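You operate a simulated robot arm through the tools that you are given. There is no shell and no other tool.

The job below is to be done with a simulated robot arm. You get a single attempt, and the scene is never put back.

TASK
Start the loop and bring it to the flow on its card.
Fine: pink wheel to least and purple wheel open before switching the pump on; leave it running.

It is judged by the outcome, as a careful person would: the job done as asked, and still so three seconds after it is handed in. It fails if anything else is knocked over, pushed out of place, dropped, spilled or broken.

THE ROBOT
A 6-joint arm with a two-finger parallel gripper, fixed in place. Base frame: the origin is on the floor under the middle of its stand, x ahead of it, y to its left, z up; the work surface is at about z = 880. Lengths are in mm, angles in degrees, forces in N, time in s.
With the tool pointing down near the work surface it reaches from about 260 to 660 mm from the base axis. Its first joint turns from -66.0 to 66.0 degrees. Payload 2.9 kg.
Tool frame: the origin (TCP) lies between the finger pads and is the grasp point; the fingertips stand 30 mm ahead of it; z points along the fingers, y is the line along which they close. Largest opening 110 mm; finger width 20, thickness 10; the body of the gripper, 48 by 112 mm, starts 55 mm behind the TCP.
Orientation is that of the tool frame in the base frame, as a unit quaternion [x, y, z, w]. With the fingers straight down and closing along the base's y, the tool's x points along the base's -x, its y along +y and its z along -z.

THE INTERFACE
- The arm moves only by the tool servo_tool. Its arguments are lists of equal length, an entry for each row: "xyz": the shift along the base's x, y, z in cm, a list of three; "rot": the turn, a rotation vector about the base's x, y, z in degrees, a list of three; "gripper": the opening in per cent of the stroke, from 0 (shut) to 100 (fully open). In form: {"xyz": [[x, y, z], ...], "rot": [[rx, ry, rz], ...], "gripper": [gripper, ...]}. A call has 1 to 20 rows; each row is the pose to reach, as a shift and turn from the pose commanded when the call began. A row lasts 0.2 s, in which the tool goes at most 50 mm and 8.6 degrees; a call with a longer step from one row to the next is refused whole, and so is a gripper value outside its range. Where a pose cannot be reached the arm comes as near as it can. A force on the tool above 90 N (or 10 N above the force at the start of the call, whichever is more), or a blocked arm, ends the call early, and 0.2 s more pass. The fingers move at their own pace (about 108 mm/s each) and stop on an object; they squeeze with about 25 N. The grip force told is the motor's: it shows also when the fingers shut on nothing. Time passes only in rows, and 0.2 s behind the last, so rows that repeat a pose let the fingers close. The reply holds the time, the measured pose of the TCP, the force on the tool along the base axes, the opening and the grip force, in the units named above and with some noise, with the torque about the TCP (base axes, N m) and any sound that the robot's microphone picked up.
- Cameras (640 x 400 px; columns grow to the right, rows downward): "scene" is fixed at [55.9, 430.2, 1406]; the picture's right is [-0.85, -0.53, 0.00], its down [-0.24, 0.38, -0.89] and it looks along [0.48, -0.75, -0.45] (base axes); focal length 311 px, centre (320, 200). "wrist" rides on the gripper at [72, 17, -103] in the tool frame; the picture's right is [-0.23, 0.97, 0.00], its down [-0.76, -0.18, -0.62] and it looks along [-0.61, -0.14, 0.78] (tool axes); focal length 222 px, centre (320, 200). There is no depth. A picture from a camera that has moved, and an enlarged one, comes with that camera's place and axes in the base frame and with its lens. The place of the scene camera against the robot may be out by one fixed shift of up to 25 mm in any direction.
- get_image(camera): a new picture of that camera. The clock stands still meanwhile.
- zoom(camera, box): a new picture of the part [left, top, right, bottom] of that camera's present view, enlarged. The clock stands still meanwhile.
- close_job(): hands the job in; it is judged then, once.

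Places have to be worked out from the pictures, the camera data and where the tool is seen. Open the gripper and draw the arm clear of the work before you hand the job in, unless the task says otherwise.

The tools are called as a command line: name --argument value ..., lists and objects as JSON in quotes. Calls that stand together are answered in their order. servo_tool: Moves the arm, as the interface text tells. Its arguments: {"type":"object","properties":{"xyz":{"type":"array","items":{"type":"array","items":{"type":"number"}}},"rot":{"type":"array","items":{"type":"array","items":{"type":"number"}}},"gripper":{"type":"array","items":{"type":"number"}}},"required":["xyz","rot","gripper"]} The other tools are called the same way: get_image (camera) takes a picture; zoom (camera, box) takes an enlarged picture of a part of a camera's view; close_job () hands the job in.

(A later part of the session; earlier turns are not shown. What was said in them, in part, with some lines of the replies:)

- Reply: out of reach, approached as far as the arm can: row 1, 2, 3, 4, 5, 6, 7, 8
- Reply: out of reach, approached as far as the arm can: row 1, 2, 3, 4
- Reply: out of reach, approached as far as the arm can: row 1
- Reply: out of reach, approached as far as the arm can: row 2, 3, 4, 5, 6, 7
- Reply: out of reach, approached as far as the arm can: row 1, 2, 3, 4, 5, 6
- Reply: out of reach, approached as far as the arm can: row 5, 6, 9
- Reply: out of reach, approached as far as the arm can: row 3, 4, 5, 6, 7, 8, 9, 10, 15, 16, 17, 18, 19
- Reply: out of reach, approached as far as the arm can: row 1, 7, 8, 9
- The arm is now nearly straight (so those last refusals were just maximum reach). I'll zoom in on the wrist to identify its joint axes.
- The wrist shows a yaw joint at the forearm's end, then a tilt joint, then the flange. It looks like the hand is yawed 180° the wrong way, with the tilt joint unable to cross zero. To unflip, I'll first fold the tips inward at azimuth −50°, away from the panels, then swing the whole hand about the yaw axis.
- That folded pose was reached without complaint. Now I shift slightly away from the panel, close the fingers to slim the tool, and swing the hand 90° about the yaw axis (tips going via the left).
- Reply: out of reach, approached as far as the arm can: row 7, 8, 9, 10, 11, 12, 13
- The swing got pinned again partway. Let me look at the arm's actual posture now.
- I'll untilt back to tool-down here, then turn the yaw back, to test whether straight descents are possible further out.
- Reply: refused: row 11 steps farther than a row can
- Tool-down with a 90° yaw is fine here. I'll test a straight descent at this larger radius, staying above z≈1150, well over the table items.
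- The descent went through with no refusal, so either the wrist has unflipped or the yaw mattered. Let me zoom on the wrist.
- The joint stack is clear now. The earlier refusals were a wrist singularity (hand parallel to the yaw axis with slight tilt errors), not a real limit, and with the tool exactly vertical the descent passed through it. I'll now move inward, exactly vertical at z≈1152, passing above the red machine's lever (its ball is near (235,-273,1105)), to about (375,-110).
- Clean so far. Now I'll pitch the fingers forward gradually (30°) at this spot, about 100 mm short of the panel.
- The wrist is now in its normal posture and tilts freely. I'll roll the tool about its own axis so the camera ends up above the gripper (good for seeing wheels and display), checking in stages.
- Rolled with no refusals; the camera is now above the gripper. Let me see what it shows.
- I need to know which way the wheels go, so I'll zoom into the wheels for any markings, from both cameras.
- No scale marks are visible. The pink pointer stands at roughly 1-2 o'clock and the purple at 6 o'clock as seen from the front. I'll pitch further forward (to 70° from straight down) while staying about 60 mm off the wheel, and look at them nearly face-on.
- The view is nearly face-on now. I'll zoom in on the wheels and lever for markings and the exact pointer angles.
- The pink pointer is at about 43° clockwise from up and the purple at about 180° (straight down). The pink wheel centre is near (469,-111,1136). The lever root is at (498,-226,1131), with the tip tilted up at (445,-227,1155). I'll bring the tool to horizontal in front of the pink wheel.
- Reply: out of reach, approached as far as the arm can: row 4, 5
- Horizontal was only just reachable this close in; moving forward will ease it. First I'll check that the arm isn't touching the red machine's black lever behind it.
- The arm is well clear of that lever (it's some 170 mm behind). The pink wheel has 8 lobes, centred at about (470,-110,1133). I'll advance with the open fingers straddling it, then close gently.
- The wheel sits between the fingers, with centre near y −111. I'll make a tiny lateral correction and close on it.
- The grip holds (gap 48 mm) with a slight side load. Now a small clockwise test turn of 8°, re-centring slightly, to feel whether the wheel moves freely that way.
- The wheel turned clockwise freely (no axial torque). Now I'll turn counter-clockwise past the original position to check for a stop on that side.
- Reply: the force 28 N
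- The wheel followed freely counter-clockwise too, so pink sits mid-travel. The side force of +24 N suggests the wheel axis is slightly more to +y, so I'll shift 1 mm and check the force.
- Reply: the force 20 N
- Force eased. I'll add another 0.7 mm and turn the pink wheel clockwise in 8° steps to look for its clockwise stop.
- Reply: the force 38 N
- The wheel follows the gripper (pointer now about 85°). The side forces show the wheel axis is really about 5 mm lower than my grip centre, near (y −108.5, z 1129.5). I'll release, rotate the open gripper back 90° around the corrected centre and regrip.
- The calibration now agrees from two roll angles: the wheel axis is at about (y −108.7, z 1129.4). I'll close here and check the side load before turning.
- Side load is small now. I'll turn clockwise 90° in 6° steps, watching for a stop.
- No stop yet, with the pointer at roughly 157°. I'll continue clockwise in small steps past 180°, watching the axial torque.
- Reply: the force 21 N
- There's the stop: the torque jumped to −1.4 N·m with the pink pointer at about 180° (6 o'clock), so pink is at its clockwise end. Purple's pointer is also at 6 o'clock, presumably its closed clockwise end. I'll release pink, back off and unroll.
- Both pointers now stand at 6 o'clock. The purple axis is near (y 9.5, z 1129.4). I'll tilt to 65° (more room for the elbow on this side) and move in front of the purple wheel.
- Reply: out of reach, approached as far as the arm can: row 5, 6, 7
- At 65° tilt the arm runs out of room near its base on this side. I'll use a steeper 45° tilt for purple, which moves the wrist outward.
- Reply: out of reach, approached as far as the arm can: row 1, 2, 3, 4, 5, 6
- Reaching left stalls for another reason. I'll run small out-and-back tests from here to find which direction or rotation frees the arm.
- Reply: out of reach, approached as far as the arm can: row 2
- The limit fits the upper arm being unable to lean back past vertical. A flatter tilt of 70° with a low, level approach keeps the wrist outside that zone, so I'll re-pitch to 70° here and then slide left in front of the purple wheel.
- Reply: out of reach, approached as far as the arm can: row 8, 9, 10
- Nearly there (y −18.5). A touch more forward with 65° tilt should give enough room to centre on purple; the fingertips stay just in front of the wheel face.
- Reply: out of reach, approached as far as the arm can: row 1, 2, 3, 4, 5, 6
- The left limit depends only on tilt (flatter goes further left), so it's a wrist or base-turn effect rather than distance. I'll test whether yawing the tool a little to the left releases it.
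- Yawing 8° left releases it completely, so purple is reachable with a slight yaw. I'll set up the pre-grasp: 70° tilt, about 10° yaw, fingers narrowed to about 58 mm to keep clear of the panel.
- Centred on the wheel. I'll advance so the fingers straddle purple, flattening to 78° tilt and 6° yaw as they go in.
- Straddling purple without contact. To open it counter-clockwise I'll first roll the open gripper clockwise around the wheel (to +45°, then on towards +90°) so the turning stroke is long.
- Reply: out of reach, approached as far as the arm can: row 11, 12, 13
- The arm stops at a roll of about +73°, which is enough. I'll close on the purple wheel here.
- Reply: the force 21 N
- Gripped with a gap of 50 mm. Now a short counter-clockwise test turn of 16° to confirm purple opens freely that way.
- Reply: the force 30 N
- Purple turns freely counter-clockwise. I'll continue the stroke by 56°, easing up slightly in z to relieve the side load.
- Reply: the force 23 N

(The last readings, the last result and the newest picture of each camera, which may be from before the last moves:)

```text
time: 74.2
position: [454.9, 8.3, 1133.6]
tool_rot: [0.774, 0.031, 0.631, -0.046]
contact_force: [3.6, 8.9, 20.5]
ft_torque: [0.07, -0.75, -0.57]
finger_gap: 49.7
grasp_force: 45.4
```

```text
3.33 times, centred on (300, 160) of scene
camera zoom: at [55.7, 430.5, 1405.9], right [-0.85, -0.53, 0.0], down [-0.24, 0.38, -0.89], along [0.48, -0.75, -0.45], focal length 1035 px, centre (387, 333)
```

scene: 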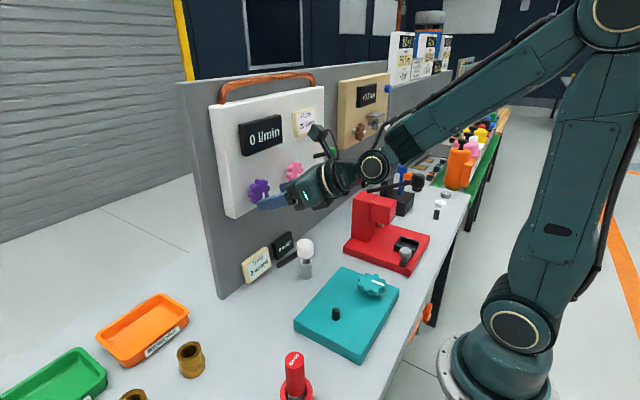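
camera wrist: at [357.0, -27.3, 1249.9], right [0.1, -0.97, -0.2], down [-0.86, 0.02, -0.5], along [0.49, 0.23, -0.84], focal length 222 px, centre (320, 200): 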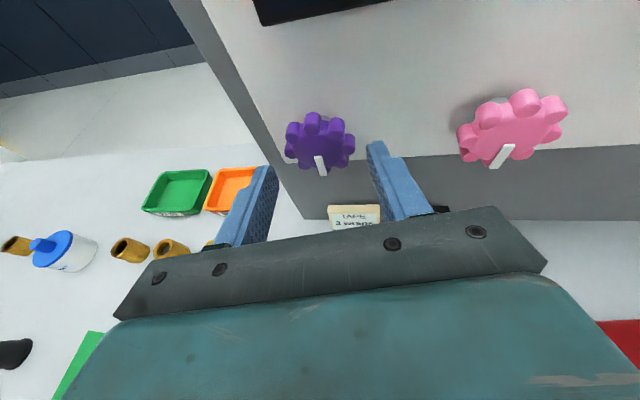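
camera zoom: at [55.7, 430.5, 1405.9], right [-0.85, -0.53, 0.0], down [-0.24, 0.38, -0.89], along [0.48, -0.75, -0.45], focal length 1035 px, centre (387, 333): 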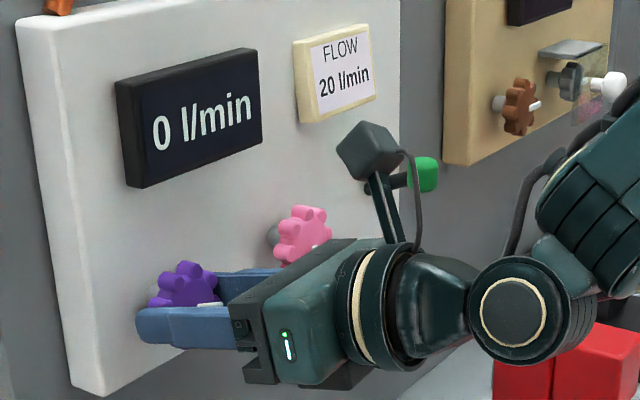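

Pointer now at about 108°, still no stop. I'll release, roll the open gripper back clockwise by 70° and take another stroke.

servo_tool --xyz '[[0, 0, 0], [0, 0, 0], [0, -0.04, -0.03], [0, -0.07, -0.06], [0, -0.1, -0.1], [0, -0.12, -0.14], [0, -0.14, -0.18], [0, -0.15, -0.23], [0, -0.16, -0.28], [0, -0.16, -0.33], [0, -0.15, -0.38], [0, -0.13, -0.42]]' --rot '[[0, 0, 0], [0, 0, 0], [7, 0, 0], [14, 0, 0], [21, 0, 0], [28, 0, 0], [35, 0, 0], [42, 0, 0], [49, 0, 0], [56, 0, 0], [63, 0, 0], [69, 0, 0]]' --gripper '[60, 60, 60, 60, 60, 60, 60, 60, 60, 60, 60, 60]'

servo_tool --xyz '[[0, 0, 0], [0, 0, 0], [0, 0, 0], [0, 0, 0]]' --rot '[[0, 0, 0], [0, 0, 0], [0, 0, 0], [0, 0, 0]]' --gripper '[50, 35, 20, 20]'

zoom --camera "wrist" --box '[200, 80, 440, 230]'

```text
time: 76.8
position: [454.7, 6.1, 1126.5]
tool_rot: [0.613, -0.332, 0.535, -0.479]
contact_force: [-0.4, 0.0, 0.1]
ft_torque: [0.01, -0.01, 0.04]
finger_gap: 66.0
grasp_force: 0.0
```

```text
time: 77.8
position: [454.5, 5.7, 1129.0]
tool_rot: [0.612, -0.328, 0.535, -0.48]
contact_force: [1.7, 7.2, 24.1]
ft_torque: [0.08, 0.25, 0.09]
finger_gap: 51.2
grasp_force: 45.2
```

```text
2.67 times, centred on (320, 155) of wrist
camera zoom: at [370.3, -89.5, 1134.3], right [0.06, -0.11, -0.99], down [-0.78, 0.61, -0.11], along [0.62, 0.78, -0.05], focal length 592 px, centre (320, 320)
```

zoom: 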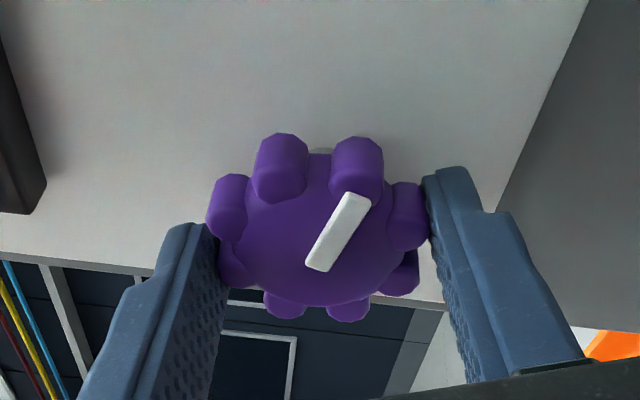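

Regripped at about +70° roll; the load shows the axis is about 2 mm higher than commanded, so I'll correct for that while turning another 69° counter-clockwise.

servo_tool --xyz '[[0, -0.009, 0.26], [0, -0.009, 0.32], [0, -0.003, 0.386], [0, 0.012, 0.446], [0, 0.033, 0.505], [0, 0.062, 0.56], [0, 0.097, 0.612], [0, 0.138, 0.659], [0, 0.184, 0.7], [0, 0.228, 0.731]]' --rot '[[-7, 0, 0], [-14, 0, 0], [-21, 0, 0], [-28, 0, 0], [-35, 0, 0], [-42, 0, 0], [-49, 0, 0], [-56, 0, 0], [-63, 0, 0], [-69, 0, 0]]' --gripper '[20, 20, 20, 20, 20, 20, 20, 20, 20, 20]'

zoom --camera "wrist" --box '[200, 80, 440, 230]'

zoom --camera "scene" --box '[220, 100, 380, 220]'

```text
time: 80.0
position: [453.0, 8.4, 1134.0]
tool_rot: [0.776, 0.031, 0.628, -0.045]
contact_force: [-1.3, 1.2, -0.2]
ft_torque: [0.97, 0.14, -0.79]
finger_gap: 51.4
grasp_force: 44.6
```

```text
2.67 times, centred on (320, 155) of wrist
camera zoom: at [370.2, -20.9, 1226.2], right [0.06, -0.97, -0.25], down [-0.78, 0.11, -0.61], along [0.62, 0.23, -0.75], focal length 592 px, centre (320, 320)
```

zoom: 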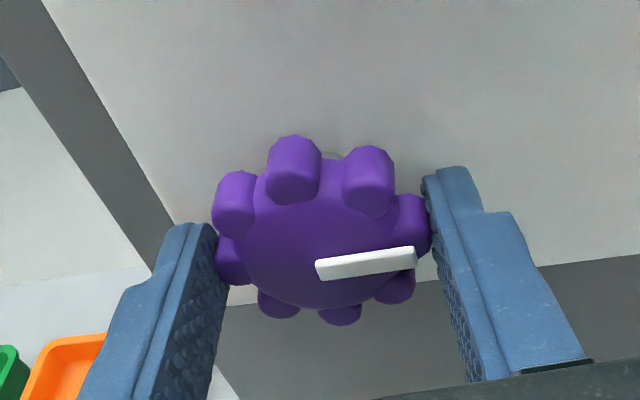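

```text
3.33 times, centred on (300, 160) of scene
camera zoom: at [55.8, 430.2, 1406.0], right [-0.85, -0.53, 0.0], down [-0.24, 0.38, -0.89], along [0.48, -0.75, -0.45], focal length 1035 px, centre (387, 333)
```

zoom: 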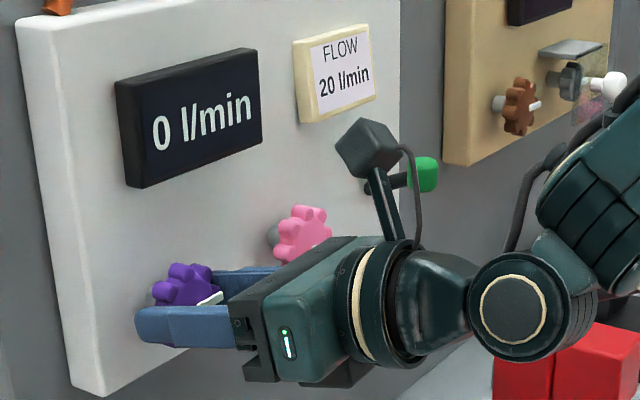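

The wheel slipped in the fingers with about 1 N·m of torque and only moved about 10°, so purple appears to have reached its counter-clockwise (open) stop near 3 o'clock. I'll open the fingers and look at the true pointer angle.

servo_tool --xyz '[[0, 0, 0], [0, 0, 0], [0, 0, 0]]' --rot '[[0, 0, 0], [0, 0, 0], [0, 0, 0]]' --gripper '[40, 60, 60]'

zoom --camera "wrist" --box '[200, 80, 440, 230]'

zoom --camera "scene" --box '[230, 155, 310, 215]'

```text
time: 80.8
position: [454.2, 7.7, 1134.5]
tool_rot: [0.776, 0.032, 0.628, -0.046]
contact_force: [-0.1, 0.5, 0.7]
ft_torque: [-0.02, 0.02, 0.03]
finger_gap: 66.1
grasp_force: 0.1
```

```text
2.67 times, centred on (320, 155) of wrist
camera zoom: at [370.4, -20.8, 1226.3], right [0.06, -0.97, -0.25], down [-0.78, 0.11, -0.61], along [0.62, 0.23, -0.75], focal length 592 px, centre (320, 320)
```

zoom: 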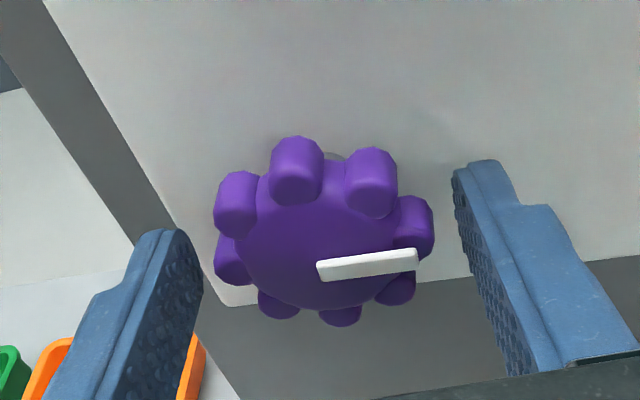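

```text
6.67 times, centred on (270, 185) of scene
camera zoom: at [55.9, 430.2, 1406.0], right [-0.85, -0.53, 0.0], down [-0.24, 0.38, -0.89], along [0.48, -0.75, -0.45], focal length 2070 px, centre (653, 300)
```

zoom: 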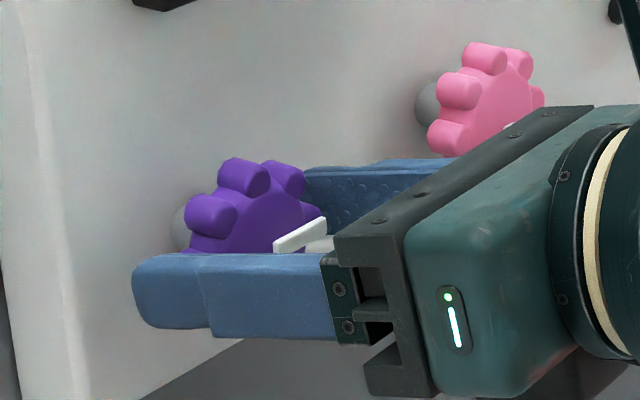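

The purple pointer is now at 91°, i.e. 3 o'clock: a quarter turn counter-clockwise from its stop, so it is fully open. I'll back the gripper out the way it came in.

servo_tool --xyz '[[-0.3, -0.1, 0.2], [-0.5, -0.2, 0.42], [-1.3, -0.34, 0.7], [-2.1, -0.48, 1.0], [-2.9, -0.62, 1.3], [-2.9, -0.62, 1.3]]' --rot '[[-0.55, 4, 2], [-1.1, 7.9, 4], [-1.1, 7.9, 4], [-1.1, 7.9, 4], [-1.1, 7.9, 4], [-1.1, 7.9, 4]]' --gripper '[60, 60, 60, 60, 60, 60]'

servo_tool --xyz '[[0, -1.5, 0], [0, -3, 0], [0, -4.5, 0], [0, -6, 0], [0, -8, 0], [0, -10, 0]]' --rot '[[0, 0, -2], [0, 0, -4], [0, 0, -6], [0, 0, -8], [0, 0, -10], [0, 0, -10]]' --gripper '[50, 40, 30, 20, 10, 0]'

get_image --camera "scene"

get_image --camera "wrist"

```text
time: 82.2
position: [423.7, 1.3, 1147.0]
tool_rot: [0.816, 0.061, 0.571, -0.063]
contact_force: [0.9, 0.6, 0.3]
ft_torque: [0.02, 0.03, 0.01]
finger_gap: 65.8
grasp_force: 0.2
```

```text
time: 83.6
position: [425.4, -98.3, 1147.5]
tool_rot: [0.819, -0.01, 0.574, -0.013]
contact_force: [-0.9, 0.4, 0.3]
ft_torque: [0.0, 0.0, 0.01]
finger_gap: 0.0
grasp_force: 25.0
```

```text
taken
```

scene: 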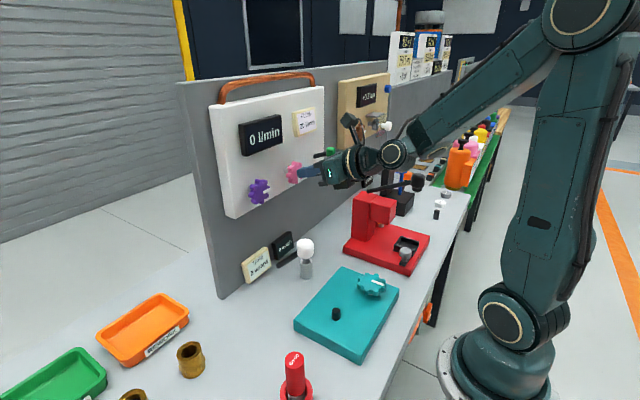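

```text
taken
camera wrist: at [352.3, -118.3, 1250.7], right [-0.08, -0.97, -0.25], down [-0.84, 0.2, -0.5], along [0.53, 0.17, -0.83], focal length 222 px, centre (320, 200)
```

wrist: 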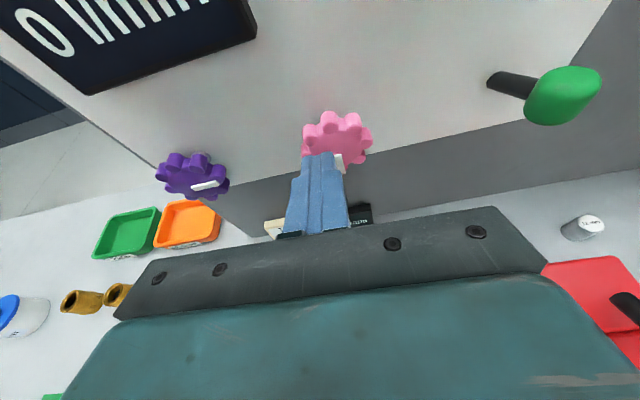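

Purple stands open at 3 o'clock and pink at its least. The green lever's root is near (498,-228,1130) with its knob tilted up at about (445,-227,1153). I'll move above the knob with closed fingers, tilted 45°.

servo_tool --xyz '[[0, -1.5, 0.5], [0, -3, 1.0], [0, -4.5, 2.0], [0, -5.2, 3.5], [0, -5.2, 5], [-0.3, -5.2, 6.5], [-0.3, -7, 6.8], [-0.3, -10, 6.8], [-0.3, -12.9, 6.8], [-0.3, -12.9, 6.8]]' --rot '[[0, 5, 0], [0, 10, 0], [0, 15, 0], [0, 20, 0], [0, 25, 0], [0, 25, 0], [0, 25, 0], [0, 25, 0], [0, 25, 0], [0, 25, 0]]' --gripper '[0, 0, 0, 0, 0, 0, 0, 0, 0, 0]'

get_image --camera "wrist"

zoom --camera "scene" --box '[230, 90, 430, 220]'

```text
time: 85.8
position: [422.9, -228.7, 1214.6]
tool_rot: [0.923, -0.013, 0.384, -0.01]
contact_force: [-0.3, -0.4, 0.1]
ft_torque: [0.0, 0.01, 0.0]
finger_gap: 0.3
grasp_force: 25.2
```

```text
taken
camera wrist: at [399.9, -247.5, 1339.3], right [-0.18, -0.97, -0.19], down [-0.98, 0.2, -0.09], along [0.13, 0.17, -0.98], focal length 222 px, centre (320, 200)
```

wrist: 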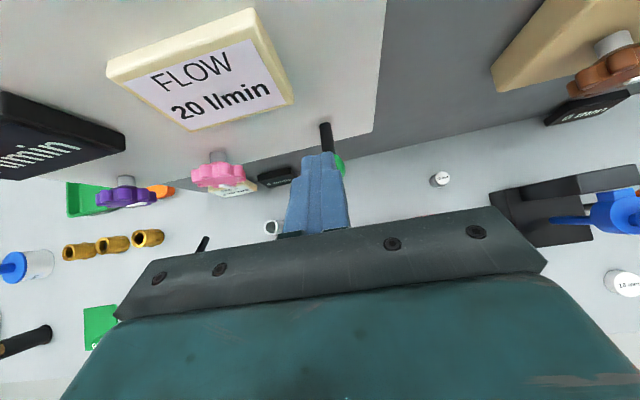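

```text
3.08 times, centred on (330, 155) of scene
camera zoom: at [55.9, 430.2, 1406.0], right [-0.85, -0.53, 0.0], down [-0.24, 0.38, -0.89], along [0.48, -0.75, -0.45], focal length 956 px, centre (289, 338)
```

zoom: 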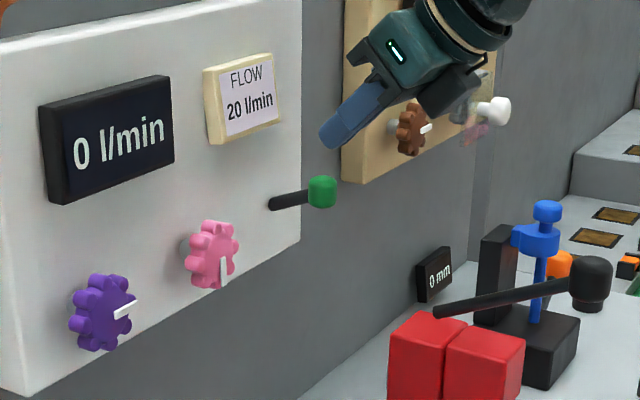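

The finger tips are right above the green knob. I'll press down gently in 1 cm steps and watch the force.

servo_tool --xyz '[[0, -0.15, -1], [0, -0.15, -2], [0, -0.15, -2.8], [0, -0.15, -3.4], [0, -0.15, -4.0]]' --rot '[[0, 0, 0], [0, 0, 0], [0, 0, 0], [0, 0, 0], [0, 0, 0]]' --gripper '[0, 0, 0, 0, 0]'

zoom --camera "scene" --box '[230, 90, 430, 220]'

```text
time: 87.0
position: [422.8, -228.8, 1175.4]
tool_rot: [0.923, -0.013, 0.384, -0.01]
contact_force: [-16.1, -1.0, 6.2]
ft_torque: [0.01, 0.26, -0.01]
finger_gap: 0.2
grasp_force: 25.1
```

```text
3.08 times, centred on (330, 155) of scene
camera zoom: at [55.4, 430.2, 1406.0], right [-0.85, -0.53, 0.0], down [-0.24, 0.38, -0.89], along [0.48, -0.75, -0.45], focal length 956 px, centre (289, 338)
```

zoom: 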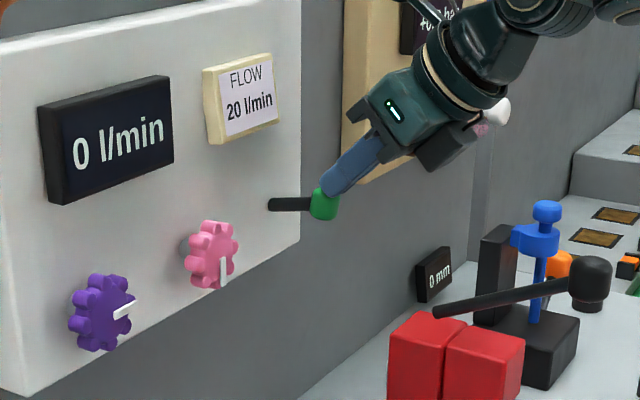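

The lever is moving down with light force. Continuing the press downward.

servo_tool --xyz '[[-0.2, 0, -0.8], [-0.3, 0, -1.6], [-0.3, 0, -2.4], [-0.2, 0, -3.2], [0, 0, -4.0]]' --rot '[[0, 0, 0], [0, 0, 0], [0, 0, 0], [0, 0, 0], [0, 0, 0]]' --gripper '[0, 0, 0, 0, 0]'

zoom --camera "scene" --box '[230, 90, 430, 220]'

```text
time: 88.2
position: [420.2, -228.0, 1143.1]
tool_rot: [0.921, -0.011, 0.39, -0.007]
contact_force: [-51.4, 9.0, 55.8]
ft_torque: [0.81, 0.05, -0.53]
finger_gap: 0.0
grasp_force: 25.4
```

```text
3.08 times, centred on (330, 155) of scene
camera zoom: at [53.4, 430.9, 1405.9], right [-0.85, -0.53, 0.0], down [-0.24, 0.38, -0.89], along [0.48, -0.75, -0.45], focal length 956 px, centre (289, 338)
```

zoom: 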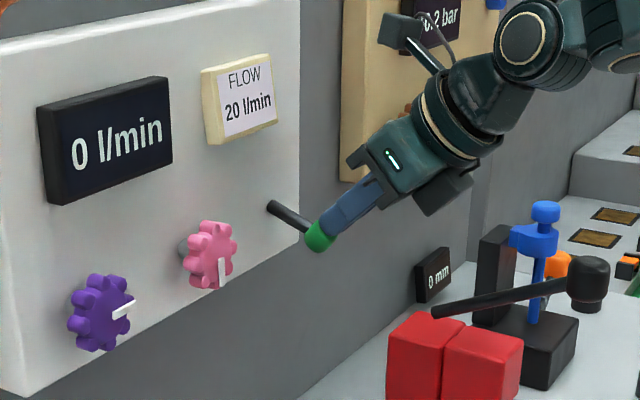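

The lever is down against its stop; I'll release the pressure by retreating up and back, then check the display.

servo_tool --xyz '[[-0.3, 0, 1], [-0.6, 0, 2], [-0.8, 0, 3.5], [-0.8, 0, 5], [-0.8, 0, 6]]' --rot '[[0, 0, 0], [0, 0, 0], [0, 0, 0], [0, 0, 0], [0, 0, 0]]' --gripper '[0, 0, 0, 0, 0]'

zoom --camera "scene" --box '[210, 70, 410, 220]'

get_image --camera "wrist"

```text
time: 89.4
position: [413.8, -228.5, 1195.3]
tool_rot: [0.923, -0.013, 0.384, -0.01]
contact_force: [0.7, 0.1, 0.1]
ft_torque: [0.0, -0.01, 0.0]
finger_gap: 0.1
grasp_force: 24.9
```

```text
2.67 times, centred on (310, 145) of scene
camera zoom: at [55.9, 430.2, 1406.0], right [-0.85, -0.53, 0.0], down [-0.24, 0.38, -0.89], along [0.48, -0.75, -0.45], focal length 828 px, centre (347, 347)
```

zoom: 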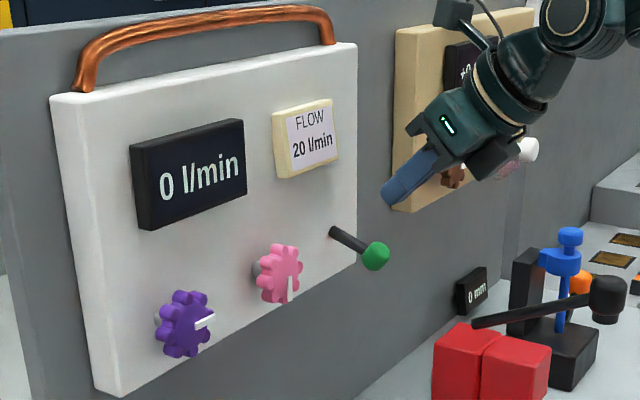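

```text
taken
camera wrist: at [391.6, -248.7, 1319.2], right [-0.18, -0.97, -0.19], down [-0.98, 0.2, -0.09], along [0.13, 0.17, -0.98], focal length 222 px, centre (320, 200)
```

wrist: 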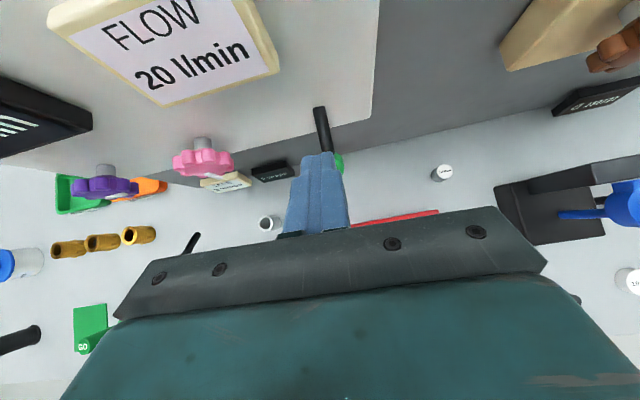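

The lever stays down (switched over); the display still reads 0 l/min, as expected with pink at its least. Next I return to the pink wheel along the earlier clear route and level the tool in front of it.

servo_tool --xyz '[[0.5, 4, 0], [1.1, 7.8, 0], [1.1, 7.8, -1.5], [1.1, 7.8, -3], [1.1, 8.5, -4], [1.1, 10, -4.8], [1.3, 11.9, -5.2], [1.5, 11.9, -5.8], [1.7, 11.9, -6.4], [1.7, 11.9, -6.4]]' --rot '[[0, 0, 0], [0, 0, 0], [0, -6, 0], [0, -12, 0], [0, -18, 0], [0, -25, 0], [0, -32, 0], [0, -39, 0], [0, -45, 0], [0, -45, 0]]' --gripper '[0, 0, 0, 20, 40, 65, 65, 65, 65, 65]'

get_image --camera "wrist"

zoom --camera "scene" --box '[210, 90, 410, 220]'

```text
time: 91.6
position: [431.9, -110.0, 1131.8]
tool_rot: [0.706, -0.009, 0.708, -0.015]
contact_force: [0.5, 1.0, -0.4]
ft_torque: [0.02, 0.0, 0.0]
finger_gap: 71.4
grasp_force: 0.1
```

```text
taken
camera wrist: at [328.1, -129.8, 1202.9], right [0.01, -0.97, -0.26], down [-0.62, 0.2, -0.76], along [0.78, 0.17, -0.6], focal length 222 px, centre (320, 200)
```

wrist: 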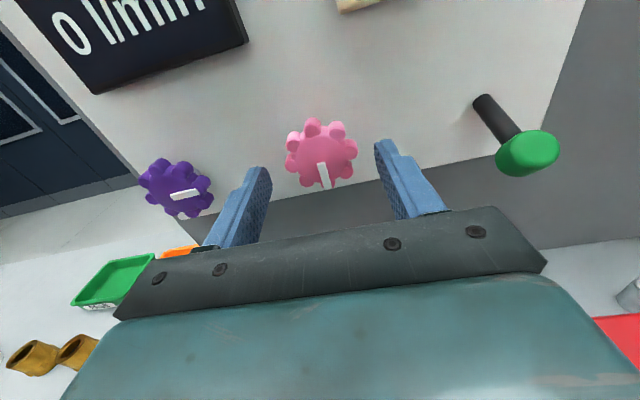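

```text
3.08 times, centred on (310, 155) of scene
camera zoom: at [55.9, 430.2, 1406.0], right [-0.85, -0.53, 0.0], down [-0.24, 0.38, -0.89], along [0.48, -0.75, -0.45], focal length 956 px, centre (351, 338)
```

zoom: 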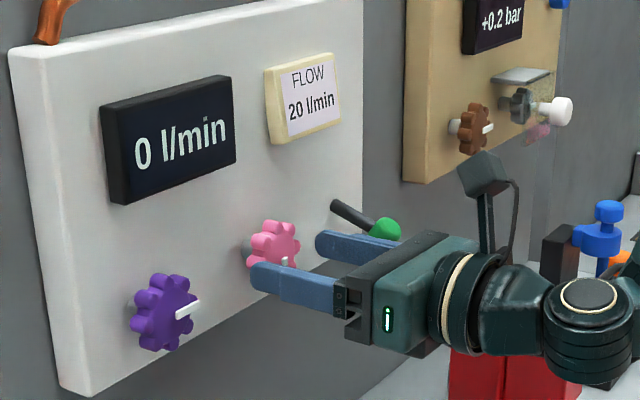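

In position. I'll straddle the pink wheel, roll the open gripper to about +45°, and close on it.

servo_tool --xyz '[[1.2, 0.13, -0.23], [2.3, 0.13, -0.23], [2.3, 0.13, -0.23], [2.3, 0.13, -0.23], [2.3, 0.13, -0.23], [2.3, 0.13, -0.23], [2.3, 0.13, -0.23], [2.3, 0.13, -0.23], [2.3, 0.13, -0.23]]' --rot '[[0, 0, 0], [0, 0, 0], [7.5, 0, 0], [15, 0, 0], [22.5, 0, 0], [30, 0, 0], [37, 0, 0], [42, 0, 0], [42, 0, 0]]' --gripper '[65, 65, 65, 65, 65, 65, 65, 65, 65]'

servo_tool --xyz '[[0, 0, 0], [0, 0, 0], [0, 0, 0], [0, 0, 0]]' --rot '[[0, 0, 0], [0, 0, 0], [0, 0, 0], [0, 0, 0]]' --gripper '[50, 35, 20, 20]'

zoom --camera "wrist" --box '[220, 110, 420, 235]'

zoom --camera "scene" --box '[210, 90, 410, 220]'

```text
time: 93.6
position: [453.5, -107.6, 1128.7]
tool_rot: [0.654, -0.262, 0.658, -0.266]
contact_force: [0.5, -0.5, 0.5]
ft_torque: [0.02, 0.01, 0.0]
finger_gap: 71.7
grasp_force: 0.0
```

```text
time: 94.6
position: [453.3, -108.3, 1129.2]
tool_rot: [0.654, -0.262, 0.658, -0.265]
contact_force: [2.1, -4.0, -5.6]
ft_torque: [0.07, 0.33, -0.63]
finger_gap: 48.4
grasp_force: 45.2
```

```text
3.20 times, centred on (320, 172) of wrist
camera zoom: at [350.6, -171.4, 1168.8], right [0.01, -0.55, -0.84], down [-0.62, 0.65, -0.43], along [0.78, 0.53, -0.33], focal length 711 px, centre (320, 288)
```

zoom: 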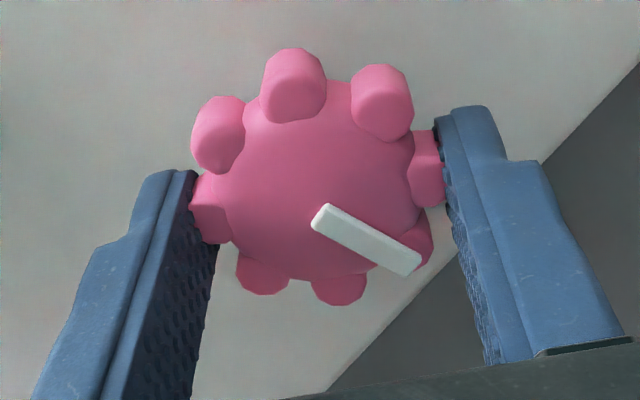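

```text
3.08 times, centred on (310, 155) of scene
camera zoom: at [56.0, 430.0, 1406.1], right [-0.85, -0.53, 0.0], down [-0.24, 0.38, -0.89], along [0.48, -0.75, -0.45], focal length 956 px, centre (351, 338)
```

zoom: 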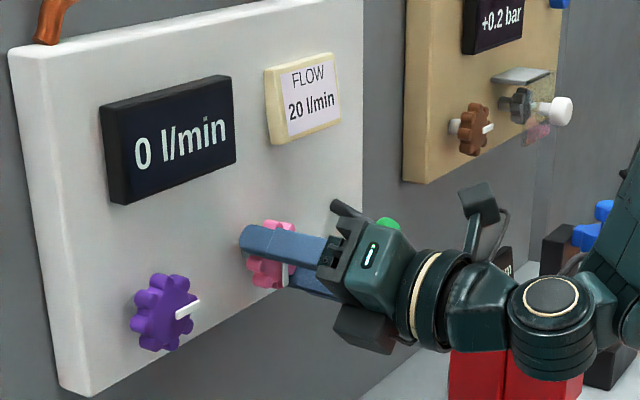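

A well-centred grip with the display in view. Turning pink counter-clockwise 10°, then I'll read the flow.

servo_tool --xyz '[[0, 0, 0], [0, 0, 0], [0, 0, 0], [0, 0, 0], [0, 0, 0], [0, 0, 0]]' --rot '[[-2.5, 0, 0], [-5, 0, 0], [-7.5, 0, 0], [-10, 0, 0], [-10, 0, 0], [-10, 0, 0]]' --gripper '[20, 20, 20, 20, 20, 20]'

zoom --camera "scene" --box '[210, 90, 410, 220]'

```text
time: 96.0
position: [454.0, -108.6, 1128.2]
tool_rot: [0.675, -0.204, 0.678, -0.207]
contact_force: [-1.7, -11.4, -9.7]
ft_torque: [0.08, 0.29, -0.96]
finger_gap: 48.3
grasp_force: 44.3
```

```text
3.08 times, centred on (310, 155) of scene
camera zoom: at [56.0, 429.8, 1406.1], right [-0.85, -0.53, 0.0], down [-0.24, 0.38, -0.89], along [0.48, -0.75, -0.45], focal length 956 px, centre (351, 338)
```

zoom: 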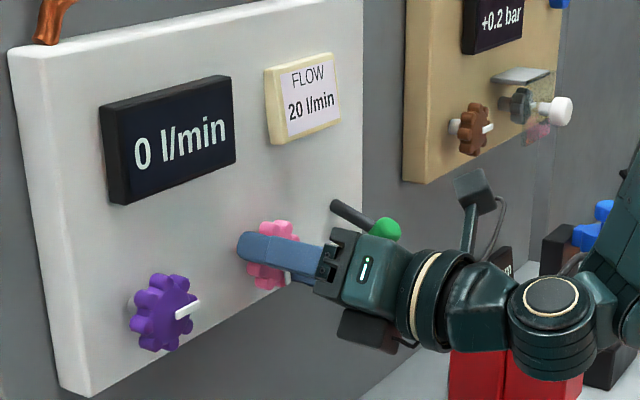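

Still 0 after 10°. I'll open a further 15° slowly and look again.

servo_tool --xyz '[[0, -0.03, 0], [0, -0.05, 0], [0, -0.05, 0], [0, -0.05, 0], [0, -0.05, 0], [0, -0.05, 0], [0, -0.05, 0]]' --rot '[[-3, 0, 0], [-6, 0, 0], [-9, 0, 0], [-12, 0, 0], [-15, 0, 0], [-15, 0, 0], [-15, 0, 0]]' --gripper '[20, 20, 20, 20, 20, 20, 20]'

zoom --camera "scene" --box '[210, 90, 410, 220]'

```text
time: 97.6
position: [455.6, -109.4, 1128.9]
tool_rot: [0.697, -0.111, 0.698, -0.118]
contact_force: [-2.2, -14.5, -16.1]
ft_torque: [0.02, 0.33, -0.85]
finger_gap: 48.2
grasp_force: 45.1
```

```text
3.08 times, centred on (310, 155) of scene
camera zoom: at [56.0, 429.7, 1406.2], right [-0.85, -0.53, 0.0], down [-0.24, 0.38, -0.89], along [0.48, -0.75, -0.45], focal length 956 px, centre (351, 338)
```

zoom: 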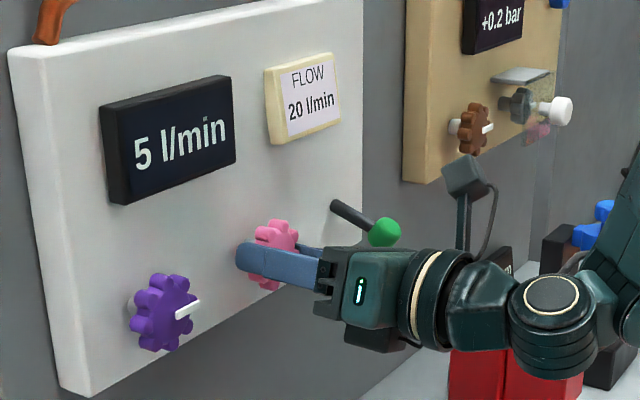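

Flow now shows 5 l/min: the pump is running and counter-clockwise raises it. I'll hold still a second to see whether the reading lags.

servo_tool --xyz '[[0, -0.03, -0.05], [0, -0.03, -0.05], [0, -0.03, -0.05], [0, -0.03, -0.05], [0, -0.03, -0.05]]' --rot '[[0, 0, 0], [0, 0, 0], [0, 0, 0], [0, 0, 0], [0, 0, 0]]' --gripper '[20, 20, 20, 20, 20]'

zoom --camera "scene" --box '[230, 110, 290, 160]'

```text
time: 98.8
position: [455.0, -109.0, 1128.6]
tool_rot: [0.697, -0.112, 0.699, -0.118]
contact_force: [-5.1, -9.7, -10.3]
ft_torque: [0.01, 0.73, -0.69]
finger_gap: 48.4
grasp_force: 45.2
```

```text
8.00 times, centred on (260, 135) of scene
camera zoom: at [55.9, 429.8, 1406.1], right [-0.85, -0.53, 0.0], down [-0.24, 0.38, -0.89], along [0.48, -0.75, -0.45], focal length 2484 px, centre (800, 720)
```

zoom: 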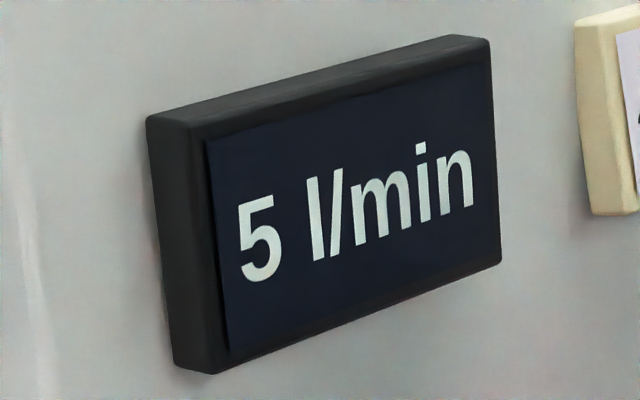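

It's steady at 5. I'll open another 12° and read.

servo_tool --xyz '[[0, 0, 0], [0, 0, 0], [0, 0, 0], [0, 0, 0], [0, 0, 0], [0, 0, 0]]' --rot '[[-3, 0, 0], [-6, 0, 0], [-9, 0, 0], [-12, 0, 0], [-12, 0, 0], [-12, 0, 0]]' --gripper '[20, 20, 20, 20, 20, 20]'

zoom --camera "scene" --box '[220, 100, 380, 200]'

```text
time: 100.2
position: [453.8, -110.0, 1128.2]
tool_rot: [0.705, -0.039, 0.707, -0.045]
contact_force: [-8.5, -11.1, -9.3]
ft_torque: [0.04, 0.58, -0.88]
finger_gap: 48.1
grasp_force: 44.8
```

```text
4.00 times, centred on (300, 150) of scene
camera zoom: at [55.8, 429.8, 1406.1], right [-0.85, -0.53, 0.0], down [-0.24, 0.38, -0.89], along [0.48, -0.75, -0.45], focal length 1242 px, centre (400, 400)
```

zoom: 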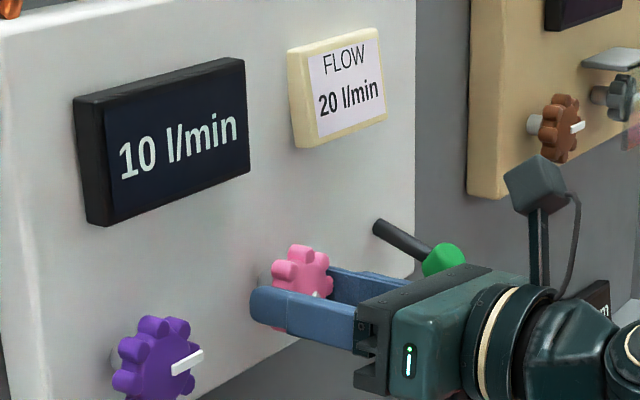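

10 l/min at about 37° of opening. I'll continue in moderate steps: another 15°.

servo_tool --xyz '[[0, 0.05, 0], [0, 0.05, 0], [0, 0.05, 0], [0, 0.05, 0], [0, 0.05, 0], [0, 0.05, 0], [0, 0.05, 0]]' --rot '[[-3, 0, 0], [-6, 0, 0], [-9, 0, 0], [-12, 0, 0], [-15, 0, 0], [-15, 0, 0], [-15, 0, 0]]' --gripper '[20, 20, 20, 20, 20, 20, 20]'

zoom --camera "scene" --box '[220, 100, 380, 200]'

```text
time: 101.8
position: [454.3, -109.5, 1128.6]
tool_rot: [0.705, 0.053, 0.706, 0.049]
contact_force: [-7.3, -23.3, -9.3]
ft_torque: [0.01, 0.04, -0.88]
finger_gap: 48.1
grasp_force: 45.3
```

```text
4.00 times, centred on (300, 150) of scene
camera zoom: at [55.8, 429.4, 1406.3], right [-0.85, -0.53, 0.0], down [-0.24, 0.38, -0.89], along [0.48, -0.75, -0.45], focal length 1242 px, centre (400, 400)
```

zoom: 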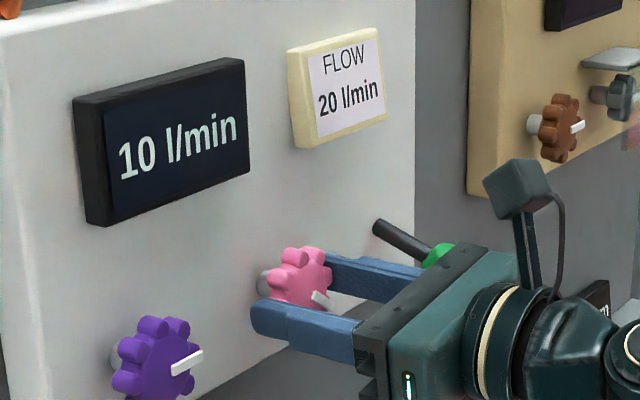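

Still 10 at about 52°, so the display moves in 5 l/min steps. I'll continue in smaller steps to find where the bands change.

servo_tool --xyz '[[0, -0.07, 0], [0, -0.07, 0], [0, -0.07, 0], [0, -0.07, 0]]' --rot '[[-2, 0, 0], [-4, 0, 0], [-6, 0, 0], [-6, 0, 0]]' --gripper '[20, 20, 20, 20]'

zoom --camera "scene" --box '[220, 100, 380, 200]'

servo_tool --xyz '[[0, 0, 0], [0, 0, 0], [0, 0, 0], [0, 0, 0]]' --rot '[[-2, 0, 0], [-4, 0, 0], [-6, 0, 0], [-6, 0, 0]]' --gripper '[20, 20, 20, 20]'

zoom --camera "scene" --box '[220, 100, 380, 200]'

```text
time: 102.8
position: [453.7, -110.3, 1129.1]
tool_rot: [0.701, 0.09, 0.702, 0.085]
contact_force: [-1.1, -17.1, -7.5]
ft_torque: [-0.02, -0.03, -0.99]
finger_gap: 48.3
grasp_force: 44.9
```

```text
4.00 times, centred on (300, 150) of scene
camera zoom: at [55.9, 429.6, 1406.2], right [-0.85, -0.53, 0.0], down [-0.24, 0.38, -0.89], along [0.48, -0.75, -0.45], focal length 1242 px, centre (400, 400)
```

zoom: 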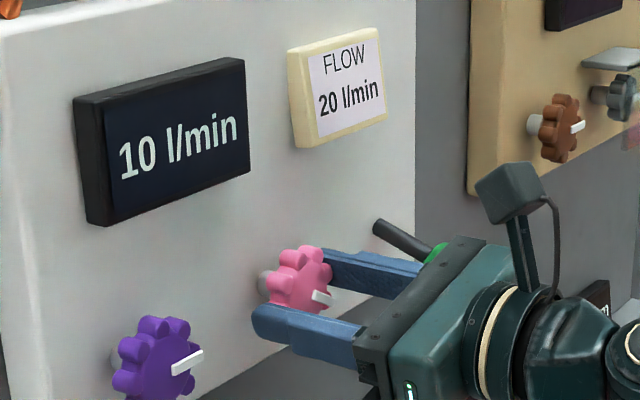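

```text
time: 103.8
position: [453.4, -111.2, 1127.5]
tool_rot: [0.696, 0.126, 0.696, 0.122]
contact_force: [-1.6, -20.7, -7.6]
ft_torque: [0.03, -0.09, -0.76]
finger_gap: 48.1
grasp_force: 44.7
```

```text
4.00 times, centred on (300, 150) of scene
camera zoom: at [55.9, 429.5, 1406.2], right [-0.85, -0.53, 0.0], down [-0.24, 0.38, -0.89], along [0.48, -0.75, -0.45], focal length 1242 px, centre (400, 400)
```

zoom: 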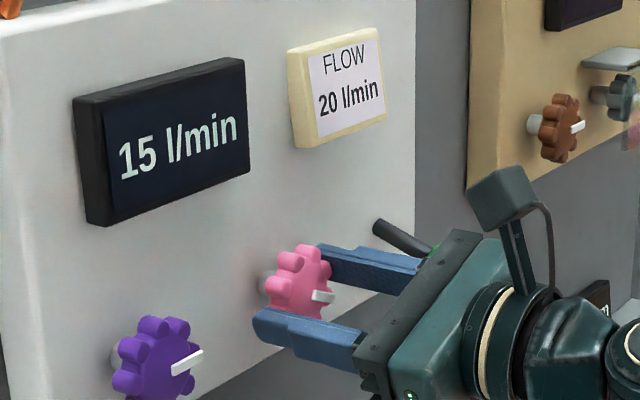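

Now 15 l/min at about 64°. The 10→15 change near 61° implies about 0.205 l/min per degree, putting 20 near 95-98° total. I'll continue 18° with a small centring correction.

servo_tool --xyz '[[0, -0.05, -0.03], [0, -0.08, -0.04], [0, -0.08, -0.04], [0, -0.08, -0.04], [0, -0.08, -0.04], [0, -0.08, -0.04], [0, -0.08, -0.04]]' --rot '[[-3, 0, 0], [-6, 0, 0], [-9, 0, 0], [-12, 0, 0], [-15, 0, 0], [-18, 0, 0], [-18, 0, 0]]' --gripper '[20, 20, 20, 20, 20, 20, 20]'

zoom --camera "scene" --box '[220, 100, 380, 200]'

```text
time: 105.4
position: [453.7, -110.7, 1128.9]
tool_rot: [0.668, 0.233, 0.669, 0.229]
contact_force: [-2.0, -18.0, 1.2]
ft_torque: [-0.04, -0.95, -0.22]
finger_gap: 47.9
grasp_force: 45.1
```

```text
4.00 times, centred on (300, 150) of scene
camera zoom: at [55.7, 429.6, 1406.2], right [-0.85, -0.53, 0.0], down [-0.24, 0.38, -0.89], along [0.48, -0.75, -0.45], focal length 1242 px, centre (400, 400)
```

zoom: 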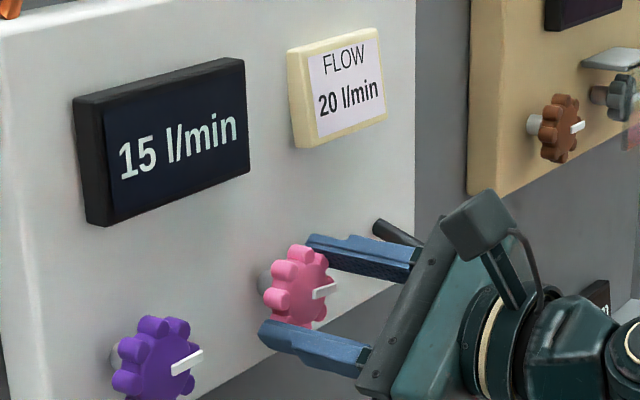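

Still 15 at about 82°. Another 5°.

servo_tool --xyz '[[0, -0.05, 0], [0, -0.05, 0], [0, -0.05, 0]]' --rot '[[-2.5, 0, 0], [-5, 0, 0], [-5, 0, 0]]' --gripper '[20, 20, 20]'

zoom --camera "scene" --box '[220, 100, 380, 200]'

servo_tool --xyz '[[0, 0, 0], [0, 0, 0], [0, 0, 0]]' --rot '[[-2, 0, 0], [-4, 0, 0], [-4, 0, 0]]' --gripper '[20, 20, 20]'

zoom --camera "scene" --box '[220, 100, 380, 200]'

```text
time: 106.2
position: [454.4, -111.4, 1128.8]
tool_rot: [0.657, 0.263, 0.658, 0.257]
contact_force: [0.4, -8.5, 7.0]
ft_torque: [0.04, -0.72, -1.14]
finger_gap: 48.0
grasp_force: 45.2
```

```text
4.00 times, centred on (300, 150) of scene
camera zoom: at [55.8, 429.9, 1406.1], right [-0.85, -0.53, 0.0], down [-0.24, 0.38, -0.89], along [0.48, -0.75, -0.45], focal length 1242 px, centre (400, 400)
```

zoom: 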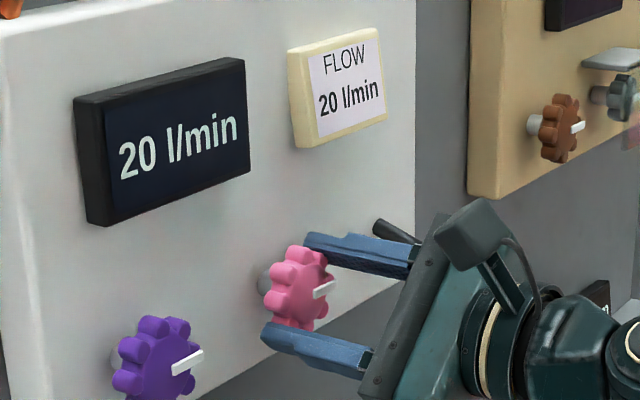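

```text
time: 107.0
position: [453.8, -112.1, 1129.1]
tool_rot: [0.648, 0.286, 0.648, 0.281]
contact_force: [0.7, -8.5, 13.0]
ft_torque: [0.03, -0.77, -0.36]
finger_gap: 47.9
grasp_force: 44.9
```

```text
4.00 times, centred on (300, 150) of scene
camera zoom: at [55.7, 429.9, 1406.1], right [-0.85, -0.53, 0.0], down [-0.24, 0.38, -0.89], along [0.48, -0.75, -0.45], focal length 1242 px, centre (400, 400)
```

zoom: 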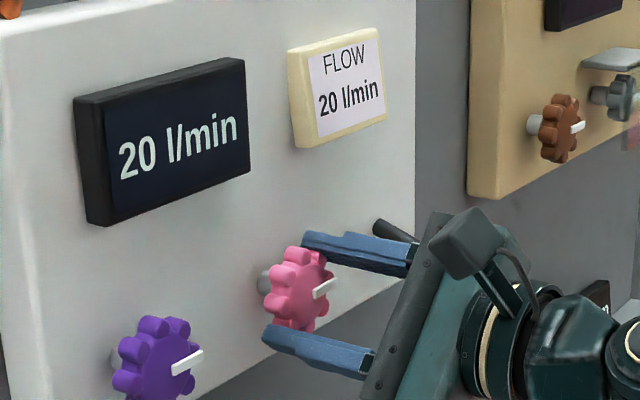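

The display reads 20 l/min; the 15→20 change was near 84° and each band is about 24° wide. I'll go 5° further towards the middle of the band so it stays safely at 20.

servo_tool --xyz '[[0, -0.02, 0.03], [0, -0.03, 0.05], [0, -0.03, 0.05], [0, -0.03, 0.05]]' --rot '[[-2, 0, 0], [-4, 0, 0], [-5.5, 0, 0], [-5.5, 0, 0]]' --gripper '[20, 20, 20, 20]'

zoom --camera "scene" --box '[220, 100, 380, 200]'

```text
time: 108.0
position: [453.6, -111.2, 1129.3]
tool_rot: [0.634, 0.317, 0.633, 0.31]
contact_force: [1.4, -5.1, 16.8]
ft_torque: [0.02, -1.03, -0.43]
finger_gap: 48.1
grasp_force: 45.1
```

```text
4.00 times, centred on (300, 150) of scene
camera zoom: at [55.7, 430.1, 1406.1], right [-0.85, -0.53, 0.0], down [-0.24, 0.38, -0.89], along [0.48, -0.75, -0.45], focal length 1242 px, centre (400, 400)
```

zoom: 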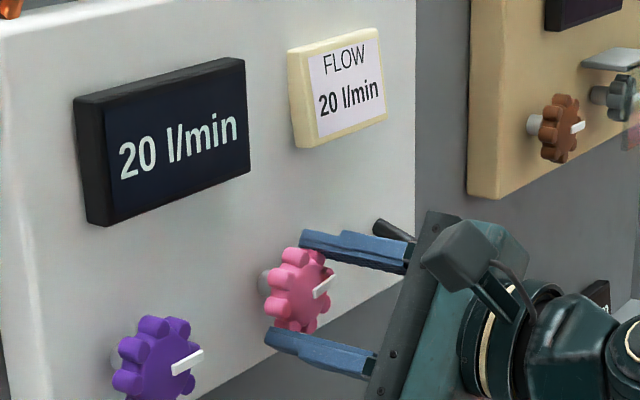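

Steady at 20 l/min in mid-band (about 96°). I'll open the fingers and back straight off the wheel.

servo_tool --xyz '[[0, 0, 0], [0, 0, 0], [0, 0, 0], [-1.2, 0, 0], [-2.3, 0, 0], [-2.3, 0, 0]]' --rot '[[0, 0, 0], [0, 0, 0], [0, 0, 0], [0, 0, 0], [0, 0, 0], [0, 0, 0]]' --gripper '[50, 65, 65, 65, 65, 65]'

zoom --camera "scene" --box '[220, 100, 380, 200]'

get_image --camera "wrist"

```text
time: 109.4
position: [430.0, -111.3, 1129.0]
tool_rot: [0.635, 0.317, 0.633, 0.31]
contact_force: [-0.3, -0.7, -0.5]
ft_torque: [-0.01, -0.04, 0.01]
finger_gap: 71.6
grasp_force: 0.1
```

```text
4.00 times, centred on (300, 150) of scene
camera zoom: at [55.9, 430.2, 1406.0], right [-0.85, -0.53, 0.0], down [-0.24, 0.38, -0.89], along [0.48, -0.75, -0.45], focal length 1242 px, centre (400, 400)
```

zoom: 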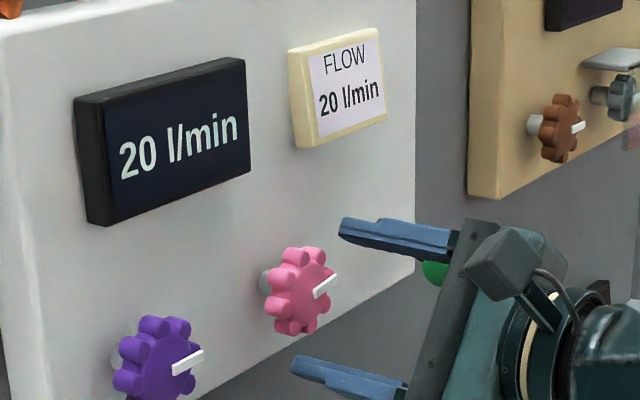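

```text
taken
camera wrist: at [327.7, -64.9, 1187.2], right [0.01, -0.77, 0.64], down [-0.62, -0.5, -0.6], along [0.78, -0.39, -0.48], focal length 222 px, centre (320, 200)
```

wrist: 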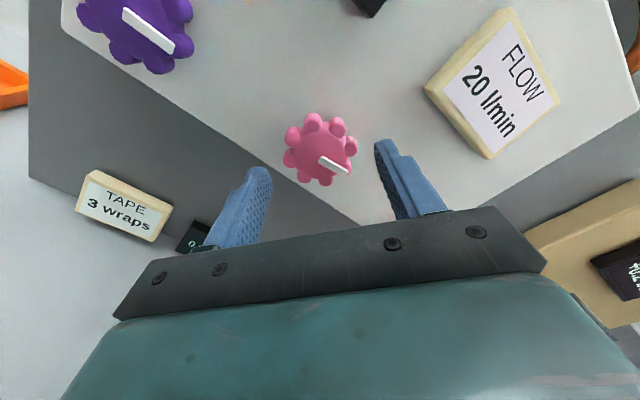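

Flow holds at 20 with the wheel released. Now I'll unroll and then tilt and draw the arm up and away to the right, clear of lever and panels.

servo_tool --xyz '[[0, 0, 0], [0, 0, 0], [0, 0, 0], [0, 0, 0], [0, 0, 0], [0, 0, 0], [0, 0, 0]]' --rot '[[7.5, 0, 0], [15, 0, 0], [22.5, 0, 0], [30, 0, 0], [37.5, 0, 0], [45, 0, 0], [52, 0, 0]]' --gripper '[65, 65, 65, 65, 65, 65, 65]'

servo_tool --xyz '[[-0.4, 0, 0.6], [-0.8, -0.5, 1.2], [-1.0, -1.5, 2.0], [-1.2, -2.8, 3.0], [-1.4, -4, 4.2], [-1.6, -4.5, 5.4], [-1.6, -4.5, 6.6], [-2.0, -6, 8], [-2.6, -9, 9.5], [-3.2, -12, 10.5], [-3.8, -15, 11]]' --rot '[[0, 6.5, 0], [0, 13, 0], [0, 19.5, 0], [0, 26, 0], [0, 32.5, 0], [0, 39, 0], [0, 45, 0], [0, 45, 0], [0, 45, 0], [0, 45, 0], [0, 45, 0]]' --gripper '[65, 65, 65, 65, 65, 65, 65, 65, 80, 90, 100]'

get_image --camera "scene"

zoom --camera "scene" --box '[210, 70, 410, 220]'

```text
time: 111.0
position: [431.2, -109.9, 1128.1]
tool_rot: [0.706, 0.007, 0.708, -0.001]
contact_force: [0.2, 0.7, 0.3]
ft_torque: [-0.03, -0.01, -0.02]
finger_gap: 71.3
grasp_force: 0.1
```

```text
time: 113.4
position: [392.3, -261.0, 1239.0]
tool_rot: [0.923, 0.008, 0.384, -0.002]
contact_force: [-0.2, -0.6, -1.0]
ft_torque: [0.04, 0.0, 0.03]
finger_gap: 109.6
grasp_force: 0.1
```

```text
taken
```

scene: 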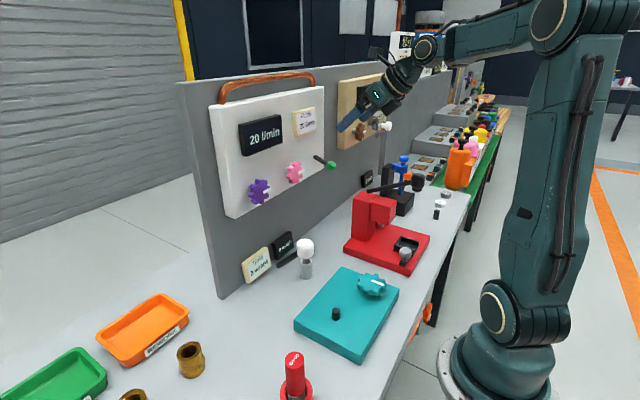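

```text
2.67 times, centred on (310, 145) of scene
camera zoom: at [55.9, 430.2, 1406.0], right [-0.85, -0.53, 0.0], down [-0.24, 0.38, -0.89], along [0.48, -0.75, -0.45], focal length 828 px, centre (347, 347)
```

zoom: 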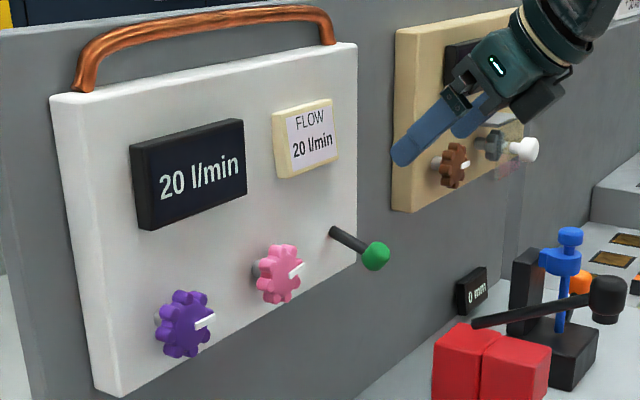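

The arm is clear with the gripper open; the display reads 20 l/min, the lever is down and everything else looks as it was. I'll let a couple of seconds pass and confirm the reading holds.

servo_tool --xyz '[[-0.5, 0, 0.5], [-1, 0, 1], [-1, 0, 1], [-1, 0, 1], [-1, 0, 1], [-1, 0, 1], [-1, 0, 1], [-1, 0, 1], [-1, 0, 1], [-1, 0, 1]]' --rot '[[0, 0, 0], [0, 0, 0], [0, 0, 0], [0, 0, 0], [0, 0, 0], [0, 0, 0], [0, 0, 0], [0, 0, 0], [0, 0, 0], [0, 0, 0]]' --gripper '[100, 100, 100, 100, 100, 100, 100, 100, 100, 100]'

zoom --camera "scene" --box '[210, 70, 410, 220]'

```text
time: 115.6
position: [383.3, -261.3, 1247.9]
tool_rot: [0.924, 0.007, 0.383, -0.001]
contact_force: [0.5, 0.7, -0.2]
ft_torque: [0.0, 0.0, -0.03]
finger_gap: 110.0
grasp_force: 0.1
```

```text
2.67 times, centred on (310, 145) of scene
camera zoom: at [55.9, 430.2, 1406.0], right [-0.85, -0.53, 0.0], down [-0.24, 0.38, -0.89], along [0.48, -0.75, -0.45], focal length 828 px, centre (347, 347)
```

zoom: 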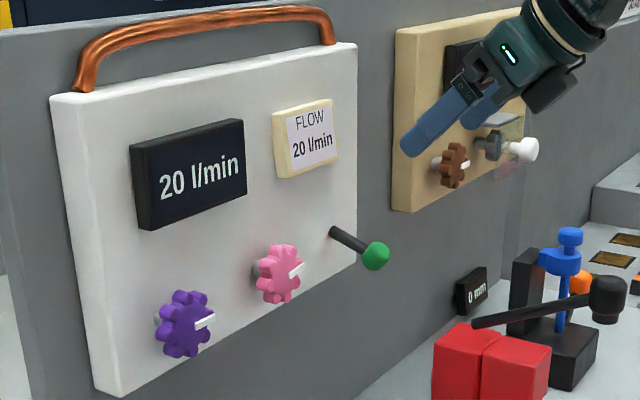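

The reading holds at 20 l/min, matching the card, with the pump left running and the arm clear with its gripper open. I'm handing the job in.

close_job

```text
The job is handed in.
```

The loop is running at 20 l/min, the flow on its card, and I have handed the job in. The reading held steady for several seconds after I let go of the wheel.

- **Before start:** I turned the pink wheel clockwise to its stop (least). I turned the purple wheel a quarter turn counter-clockwise to its stop (open).
- **Pump:** I then pressed the green lever down and left it there. The pump is still on.
- **Flow:** I opened the pink wheel by about 96°, which is near the middle of the range where the display shows 20. The display only moves in steps of 5 l/min, so the true flow could differ slightly from 20.

The wheels have no markings, so I assumed clockwise closes. The flow climbing from 0 as I opened the pink wheel fits that.

The arm is clear of the panel with the gripper open, and nothing else looked disturbed in the last pictures.
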